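You operate a simulated robot arm through the tools that you are given. There is no shell and no other tool. Be economical: measure what you need, move in short steps, check, and stop when the job is done.

Carry out the task below with a simulated robot arm. There is one attempt and no reset: what you move stays moved.

TASK
Set the depth slider to 100 mm.
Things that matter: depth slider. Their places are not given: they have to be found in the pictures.

It is judged by the outcome, as a careful person would: the job done as asked, and still so three seconds after it is handed in. It fails if anything else is knocked over, pushed out of place, dropped, spilled or broken.

THE ROBOT
A 7-joint arm with a two-finger parallel gripper, fixed in place. Base frame: the origin is at the foot of the arm, x ahead of it, y to its left, z up. Lengths are in m, angles in rad, forces in N, time in s.
Its first joint turns from -1.152 to 1.152 rad. Payload 1.57 kg.
Tool frame: the origin (TCP) lies between the finger pads and is the grasp point; the fingertips stand 0.03 m ahead of it; z points along the fingers, y is the line along which they close. The gripper opens to 0.11 m. The fingers are 0.024 m wide and 0.012 m thick; the gripper's body (0.048 by 0.112 m) begins 0.078 m behind the TCP.
Orientation is told as [roll, pitch, yaw] about the base's x, y, z axes, in that order, counted from this pose: with the fingers straight down and closing along the base's y, the tool's x points along the base's -x, its y along +y and its z along -z.

THE INTERFACE
- The arm moves only by the tool step_arm. Its argument "plan" is a list of rows, each a list of 7 numbers: the shift along the tool's x, y, z in m, then the turn, a rotation vector about the tool's x, y, z in rad, then the finger opening in m, from 0 to 0.11. In form: [[tx, ty, tz, rx, ry, rz, gripper], ...]. A call has 1 to 20 rows; each row shifts and turns the commanded pose from where the row before left it, along the tool's axes as they then stand. A row lasts 0.2 s, in which the tool goes at most 0.05 m and 0.15 rad; a call with a longer step from one row to the next is refused whole, and so is a gripper value outside its range. A pose out of reach is approached as far as the arm can. The call stops where the force on the tool passes 40 N (or 10 N more than at its start, if that is more) or the arm is blocked; 0.2 s more then pass. The fingers move at their own pace (about 0.108 m/s each) and stop on an object; they squeeze with about 33 N. The grip force told is the motor's: it shows also when the fingers shut on nothing. Time passes only in rows, and 0.2 s behind the last, so rows that do not move let the fingers close. It gives the time, the measured TCP pose, the force on the tool (base axes), the opening and the grip force at its end, in the units of the frame above (readings bear some noise), and new pictures: "show" is both (left out), scene, wrist or none.
- Cameras (640 x 400 px; columns grow to the right, rows downward): "scene" is fixed at [0.1785, -0.4108, 1.3954]; the picture's right is [0.58, -0.81, 0.00], its down [-0.52, -0.37, -0.77] and it looks along [0.63, 0.45, -0.64] (base axes); focal length 346 px, centre (320, 200). "wrist" rides on the gripper at [-0.036, 0, -0.08] in the tool frame; the picture's right is [0.00, -1.00, 0.00], its down [0.97, 0.00, -0.24] and it looks along [0.24, 0.00, 0.97] (tool axes); focal length 218 px, centre (320, 200).
- probe_pixels(camera, pixels): for up to 12 pixels [column, row] of the newest picture of that camera ("zoom" is the newest enlarged one), the place [x, y, z] in the base frame of the surface seen there, good to about 0.002 m. No time passes.
- close_up(camera, box): a new picture of the part [left, top, right, bottom] of that camera's present view, enlarged. No time passes.
- hand_in(): hands the job in; it is judged then, once.

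Work in short steps. Measure before you move; look again where a grasp or a placing could have gone wrong, and mend it. You have 60 turns and 120 pictures in all, the two below and enlarged ones among them. Open the gripper and draw the arm clear of the work before you hand the job in, unless the task says otherwise; then end with one line.

The tools are called after "Emit:" as name(argument=value, ...) on one line, values as JSON. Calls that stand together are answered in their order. step_arm: Moves the arm, as the interface text tells. Its arguments: {"type":"object","properties":{"plan":{"type":"array"},"show":{"type":"string","enum":["both","scene","wrist","none"]}},"required":["plan"]} The other tools are called the same way: probe_pixels (camera, pixels) gives the place of the surface under pixels of a picture; close_up (camera, box) takes an enlarged picture of a part of a camera's view; hand_in () hands the job in.

At the start:

```text
time: 0.0
eef_pos: [0.3214, -0.2865, 1.1701]
tool_rot: [-0.001, 0.001, 0.001]
contact_force: [-0.1, 0.3, -0.7]
finger_gap: 0.1098
gripper_force: 0.0
```

scene: 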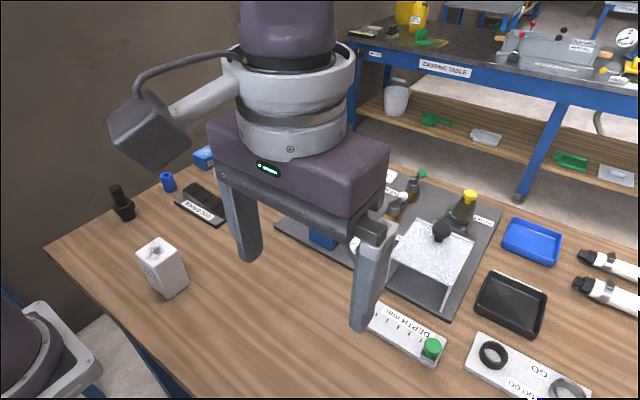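
wrist: 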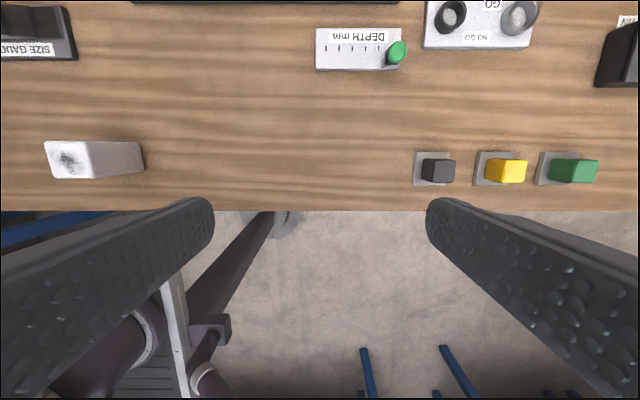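

The depth slider appears at scene (405,335) and wrist (360,48). I take enlarged views to read the scale.

Emit:
close_up(camera="scene", box=[350, 290, 460, 370])

Emit:
close_up(camera="wrist", box=[305, 15, 425, 90])

```text
5.00 times, centred on (405, 330) of scene
```

zoom: 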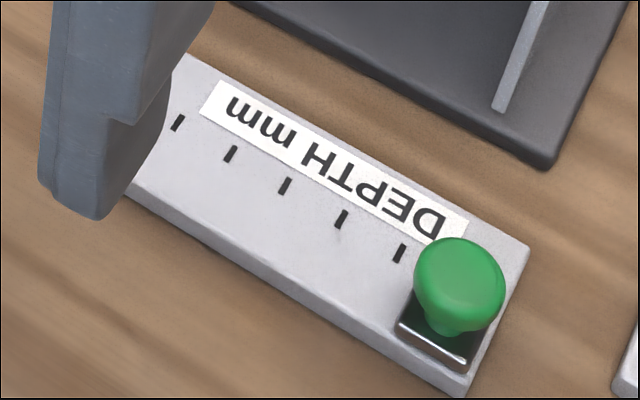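

```text
5.33 times, centred on (365, 52) of wrist
```

zoom: 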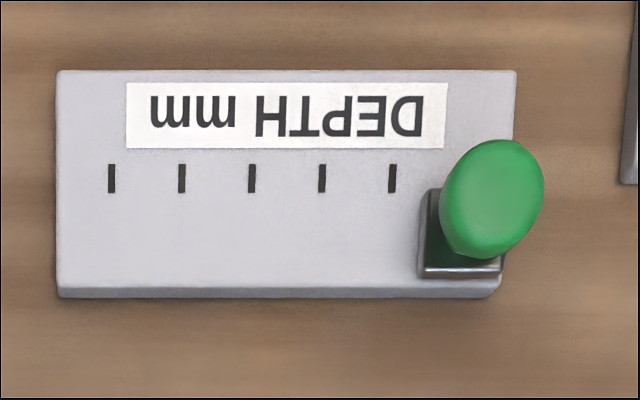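

No numbers can be read, so I measure tick spacing, the plate ends and the knob.

Emit:
probe_pixels(camera="zoom", pixels=[[111, 178], [181, 178], [252, 178], [322, 178], [392, 178], [60, 180], [512, 90], [60, 282], [490, 200], [462, 265], [425, 265], [500, 265]])

Emit:
close_up(camera="wrist", box=[370, 30, 418, 78])

```text
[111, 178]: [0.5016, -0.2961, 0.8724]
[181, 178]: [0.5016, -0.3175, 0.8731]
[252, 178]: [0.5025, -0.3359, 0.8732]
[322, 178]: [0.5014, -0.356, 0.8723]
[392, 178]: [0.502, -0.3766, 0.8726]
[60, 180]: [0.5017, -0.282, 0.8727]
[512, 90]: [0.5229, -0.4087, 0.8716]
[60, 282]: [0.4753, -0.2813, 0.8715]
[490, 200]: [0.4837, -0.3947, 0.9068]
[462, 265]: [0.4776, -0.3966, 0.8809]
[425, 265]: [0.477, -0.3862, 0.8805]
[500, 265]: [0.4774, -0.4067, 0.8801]
```

```text
8.33 times, centred on (394, 54) of wrist
```

zoom: 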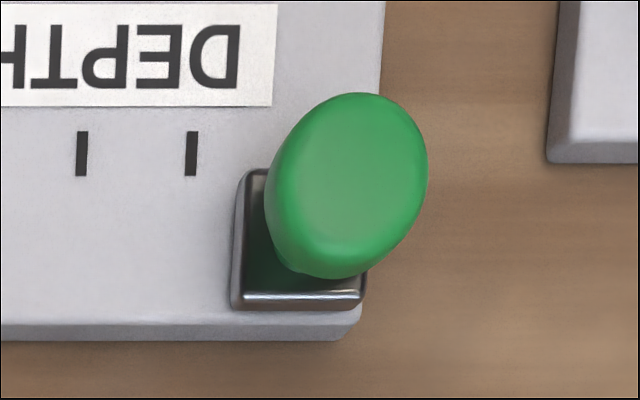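

Ticks lie 20 mm apart along y from -0.2965 to about -0.3765, and the carriage sits at -0.3965, which would be 0. So 100 mm would be at the tick y≈-0.2965. I check heights and the table level.

Emit:
probe_pixels(camera="wrist", pixels=[[398, 48], [392, 55], [404, 48], [398, 41], [360, 100], [300, 48], [450, 15], [391, 62], [325, 66], [300, 5], [90, 160]])

Emit:
probe_pixels(camera="scene", pixels=[[433, 345], [430, 356], [436, 340], [470, 310], [500, 350], [440, 270]])

```text
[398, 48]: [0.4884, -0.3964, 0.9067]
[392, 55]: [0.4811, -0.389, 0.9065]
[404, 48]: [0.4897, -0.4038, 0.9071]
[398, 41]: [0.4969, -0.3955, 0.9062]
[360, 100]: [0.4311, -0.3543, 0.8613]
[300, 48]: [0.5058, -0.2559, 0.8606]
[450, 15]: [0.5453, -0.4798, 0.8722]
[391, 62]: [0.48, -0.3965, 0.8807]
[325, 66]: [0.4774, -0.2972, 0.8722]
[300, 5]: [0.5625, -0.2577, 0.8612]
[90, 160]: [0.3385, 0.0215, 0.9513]
```

```text
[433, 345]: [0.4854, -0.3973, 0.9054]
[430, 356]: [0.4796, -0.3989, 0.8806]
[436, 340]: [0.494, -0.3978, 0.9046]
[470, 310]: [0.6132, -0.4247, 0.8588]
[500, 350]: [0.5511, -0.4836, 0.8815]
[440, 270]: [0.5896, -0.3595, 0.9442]
```

The table is measured at z≈0.861. The knob centre is (0.4875,-0.3965), its top is 0.907 and the carriage top 0.8805. I move above the knob and come down to z≈1.0.

Emit:
step_arm(plan=[[-0.0332, -0.022, 0, 0, 0, 0, 0.06], [-0.0332, -0.022, 0, 0, 0, 0, 0.06], [-0.0332, -0.022, 0, 0, 0, 0, 0.06], [-0.0332, -0.022, 0, 0, 0, 0, 0.06], [-0.0333, -0.022, 0, 0, 0, 0, 0.06], [0, 0, 0.0425, 0, 0, 0, 0.06], [0, 0, 0.0425, 0, 0, 0, 0.06], [0, 0, 0.0425, 0, 0, 0, 0.06], [0, 0, 0.0425, 0, 0, 0, 0.06], [0, 0, 0, 0, 0, 0, 0.06]])

```text
time: 2.2
eef_pos: [0.4545, -0.3759, 1.0001]
tool_rot: [0.0, 0.002, 0.0]
contact_force: [-0.7, 0.4, 0.7]
finger_gap: 0.0601
gripper_force: 0.1
out of reach, approached as far as the arm can: row 5
```

scene: 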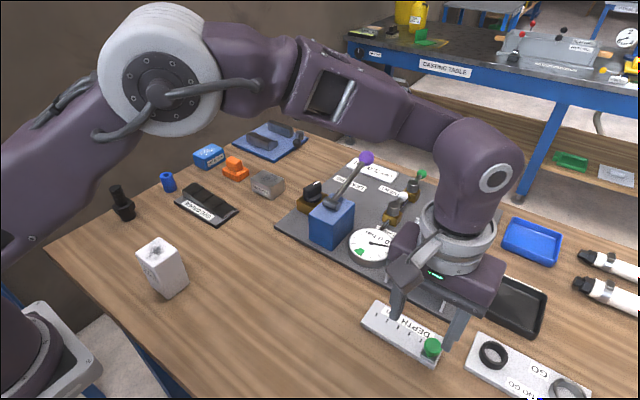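
wrist: 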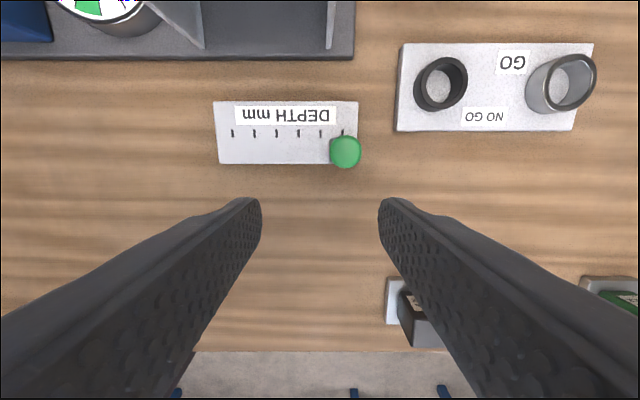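

All six ticks now show, with the knob at the end one (wrist 342,132). I take a close-up and probe the ticks and knob again.

Emit:
close_up(camera="wrist", box=[205, 90, 365, 190])

Emit:
probe_pixels(camera="wrist", pixels=[[233, 133], [255, 133], [342, 132], [345, 151], [331, 162], [358, 162], [400, 100], [346, 140], [346, 163]])

```text
4.00 times, centred on (285, 140) of wrist
```

zoom: 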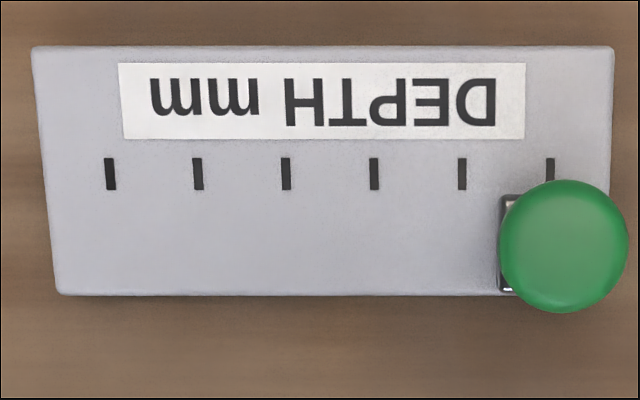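

```text
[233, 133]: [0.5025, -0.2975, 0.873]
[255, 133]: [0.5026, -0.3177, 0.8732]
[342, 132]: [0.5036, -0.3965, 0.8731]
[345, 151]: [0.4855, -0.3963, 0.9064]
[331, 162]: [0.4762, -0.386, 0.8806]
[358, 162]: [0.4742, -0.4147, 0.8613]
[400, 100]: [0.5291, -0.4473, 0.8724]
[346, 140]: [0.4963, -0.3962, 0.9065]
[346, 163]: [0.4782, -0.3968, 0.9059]
```

The scale runs 0→100 from y=-0.3965 to y=-0.2968. I centre over the knob (0.487,-0.3965) and come down to TCP z 0.918 with the gripper open.

Emit:
step_arm(plan=[[-0.0325, -0.0206, 0, 0, 0, 0, 0.06], [0, 0, 0, 0, 0, 0, 0.06], [0, 0, 0.03, 0, 0, 0, 0.06], [0, 0, 0.03, 0, 0, 0, 0.06], [0, 0, 0.022, 0, 0, 0, 0.06], [0, 0, 0, 0, 0, 0, 0.06]])

```text
time: 3.6
eef_pos: [0.4865, -0.3953, 0.918]
tool_rot: [-0.002, -0.001, 0.0]
contact_force: [0.2, 0.0, 0.4]
finger_gap: 0.0602
gripper_force: 0.4
```

scene: 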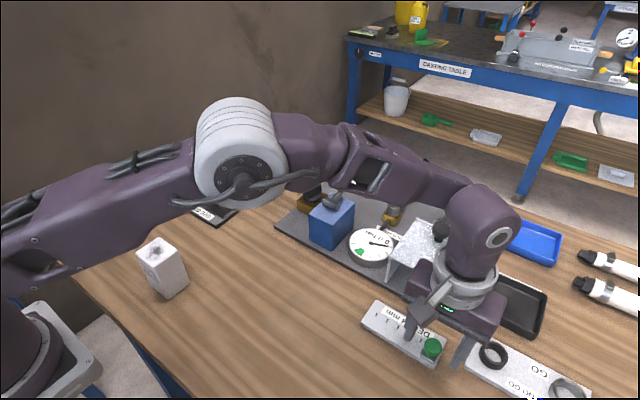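
wrist: 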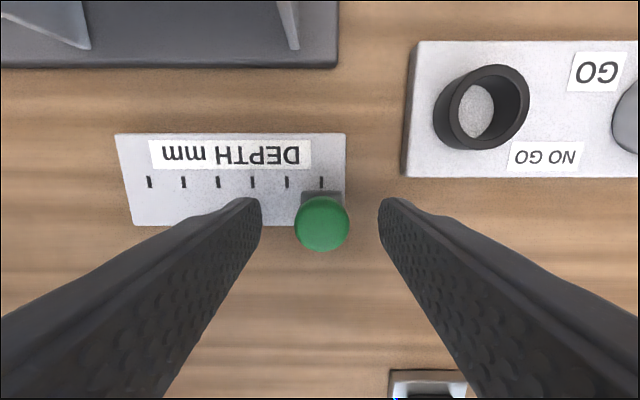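

The knob (wrist 322,222) lies between the fingers with no contact. I close on it.

Emit:
step_arm(plan=[[0, 0, 0, 0, 0, 0, 0.012], [0, 0, 0, 0, 0, 0, 0.012], [0, 0, 0, 0, 0, 0, 0.012]], show="wrist")

```text
time: 4.4
eef_pos: [0.4866, -0.3947, 0.9184]
tool_rot: [0.0, 0.0, 0.0]
contact_force: [-0.5, 0.2, -2.2]
finger_gap: 0.0249
gripper_force: 36.6
```

wrist: 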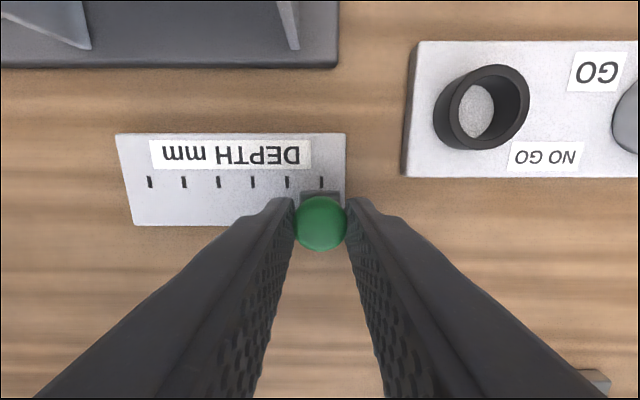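

The knob is gripped (gap 0.025). I slide it most of the way, 0.09 m along +y.

Emit:
step_arm(plan=[[0, 0.015, 0, 0, 0, 0, 0.012], [0, 0.015, 0, 0, 0, 0, 0.012], [0, 0.015, 0, 0, 0, 0, 0.012], [0, 0.015, 0, 0, 0, 0, 0.012], [0, 0.015, 0, 0, 0, 0, 0.012], [0, 0.015, 0, 0, 0, 0, 0.012], [0, 0, 0, 0, 0, 0, 0.012]])

```text
time: 6.0
eef_pos: [0.4864, -0.3046, 0.9187]
tool_rot: [0.003, 0.003, 0.001]
contact_force: [-3.0, 0.1, -25.0]
finger_gap: 0.0247
gripper_force: 36.4
```

scene: 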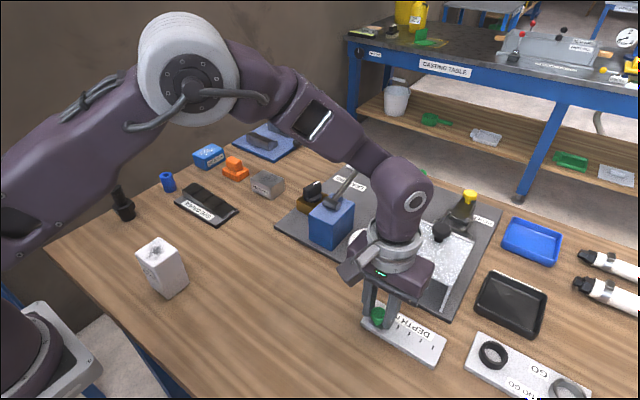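
wrist: 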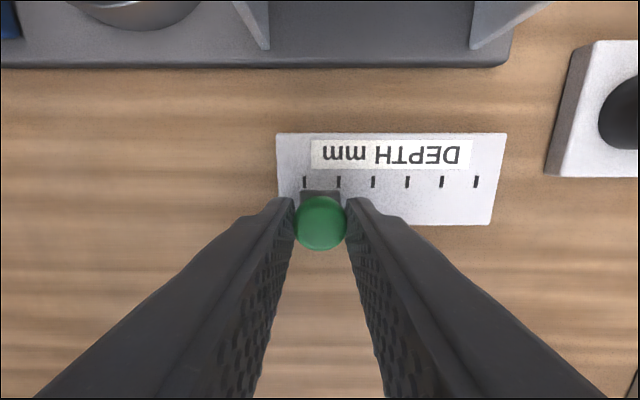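

The carriage sits about midway between the last two ticks, around 90. The downward pull is 25 N, so I ease the tool down 0.5 mm and go on 7.5 mm.

Emit:
step_arm(plan=[[0, 0, 0.0005, 0, 0, 0, 0.012], [0, 0.004, 0, 0, 0, 0, 0.012], [0, 0.0035, 0, 0, 0, 0, 0.012], [0, 0, 0, 0, 0, 0, 0.012]], show="wrist")

Emit:
close_up(camera="wrist", box=[250, 120, 410, 220])

```text
time: 7.0
eef_pos: [0.4874, -0.2985, 0.9185]
tool_rot: [-0.002, 0.001, 0.001]
contact_force: [-12.3, -1.3, -11.8]
finger_gap: 0.0247
gripper_force: 36.3
```

wrist: 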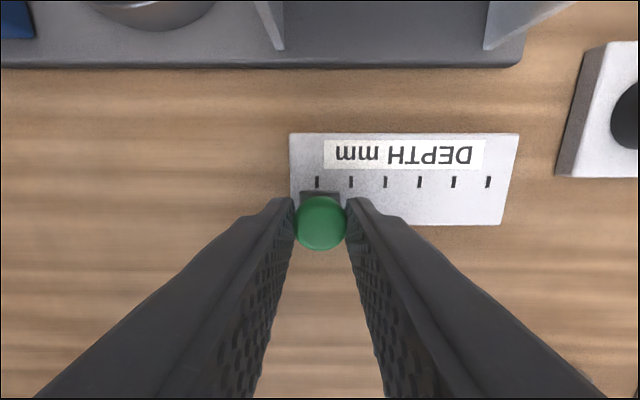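

```text
4.00 times, centred on (330, 170) of wrist
```

zoom: 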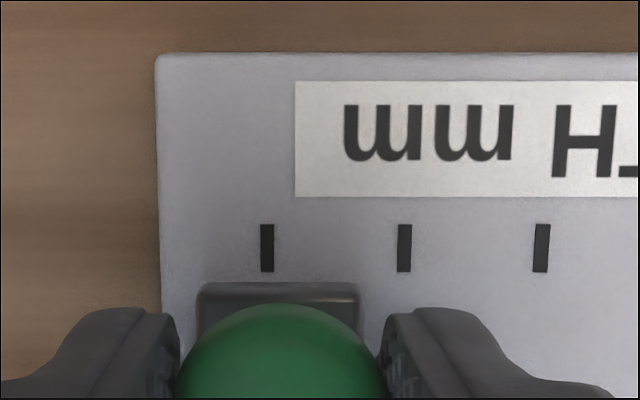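

The carriage centre (zoom 279) is 12 px short of the tick (267), about 1.8 mm. I move 1.8 mm more.

Emit:
step_arm(plan=[[0, 0.0018, 0, 0, 0, 0, 0.012], [0, 0, 0, 0, 0, 0, 0.012]], show="none")

Emit:
close_up(camera="wrist", box=[250, 120, 410, 220])

```text
time: 7.6
eef_pos: [0.4872, -0.2957, 0.9187]
tool_rot: [0.0, 0.003, -0.001]
contact_force: [-15.5, -0.4, -4.7]
finger_gap: 0.0249
gripper_force: 36.5
```

```text
4.00 times, centred on (330, 170) of wrist
```

zoom: 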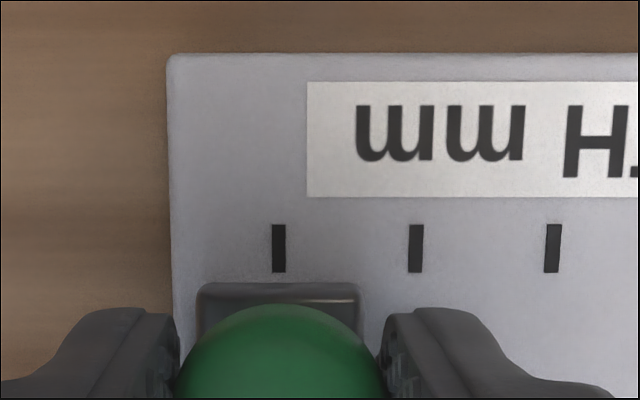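

The carriage is centred on the tick (both at zoom 279). I release and rise straight up.

Emit:
step_arm(plan=[[0, 0, 0, 0, 0, 0, 0.06], [0, 0, 0, 0, 0, 0, 0.06], [0, 0, -0.03, 0, 0, 0, 0.06], [0, 0, -0.04, 0, 0, 0, 0.06], [0, 0, -0.04, 0, 0, 0, 0.06], [0.04, 0, 0, 0, 0, 0, 0.06], [0, 0, 0, 0, 0, 0, 0.06]])

Emit:
close_up(camera="wrist", box=[260, 60, 420, 160])

```text
time: 9.2
eef_pos: [0.4463, -0.2969, 1.0296]
tool_rot: [0.001, 0.001, 0.002]
contact_force: [0.2, 0.1, -0.1]
finger_gap: 0.06
gripper_force: 0.2
```

scene: 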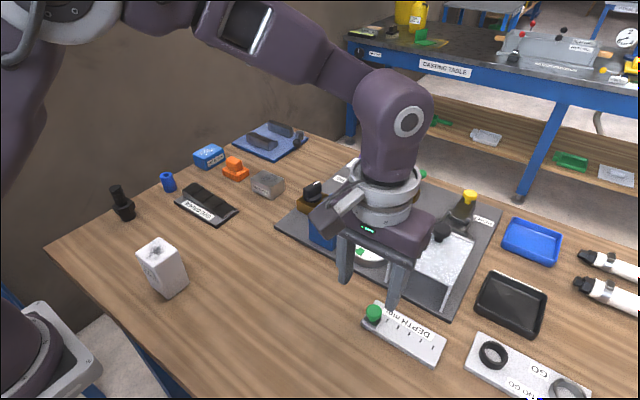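
wrist: 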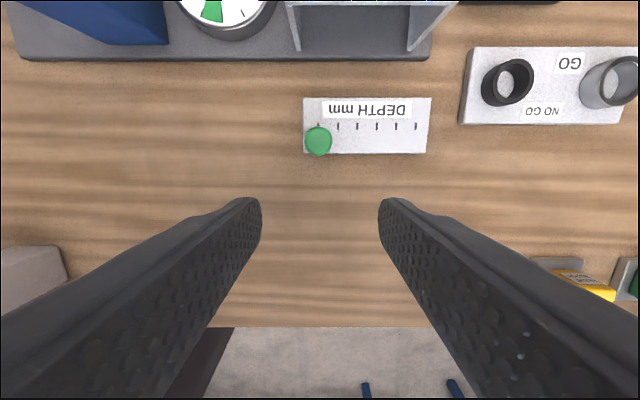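

```text
4.00 times, centred on (340, 110) of wrist
```

zoom: 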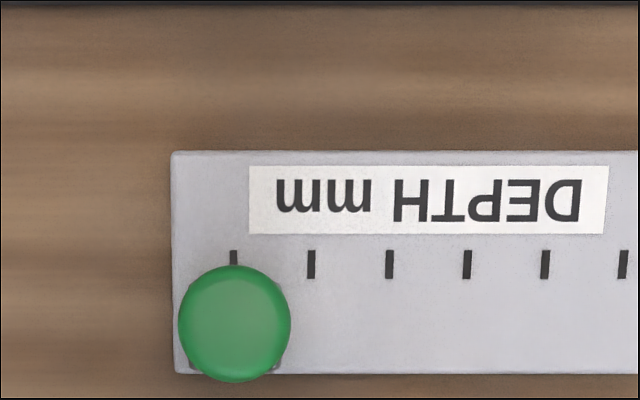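

The knob centre (zoom 234) is in line with the end tick (233), the arm is clear and nothing else has moved, so I hand in.

Emit:
hand_in()

```text
The job is handed in.
```

I moved the depth slider 100 mm, from one end tick to the other, and the last picture shows it lined up with that tick. The scale has no numbers, so I took the starting end as 0 from its 20 mm tick spacing and the way the label reads.
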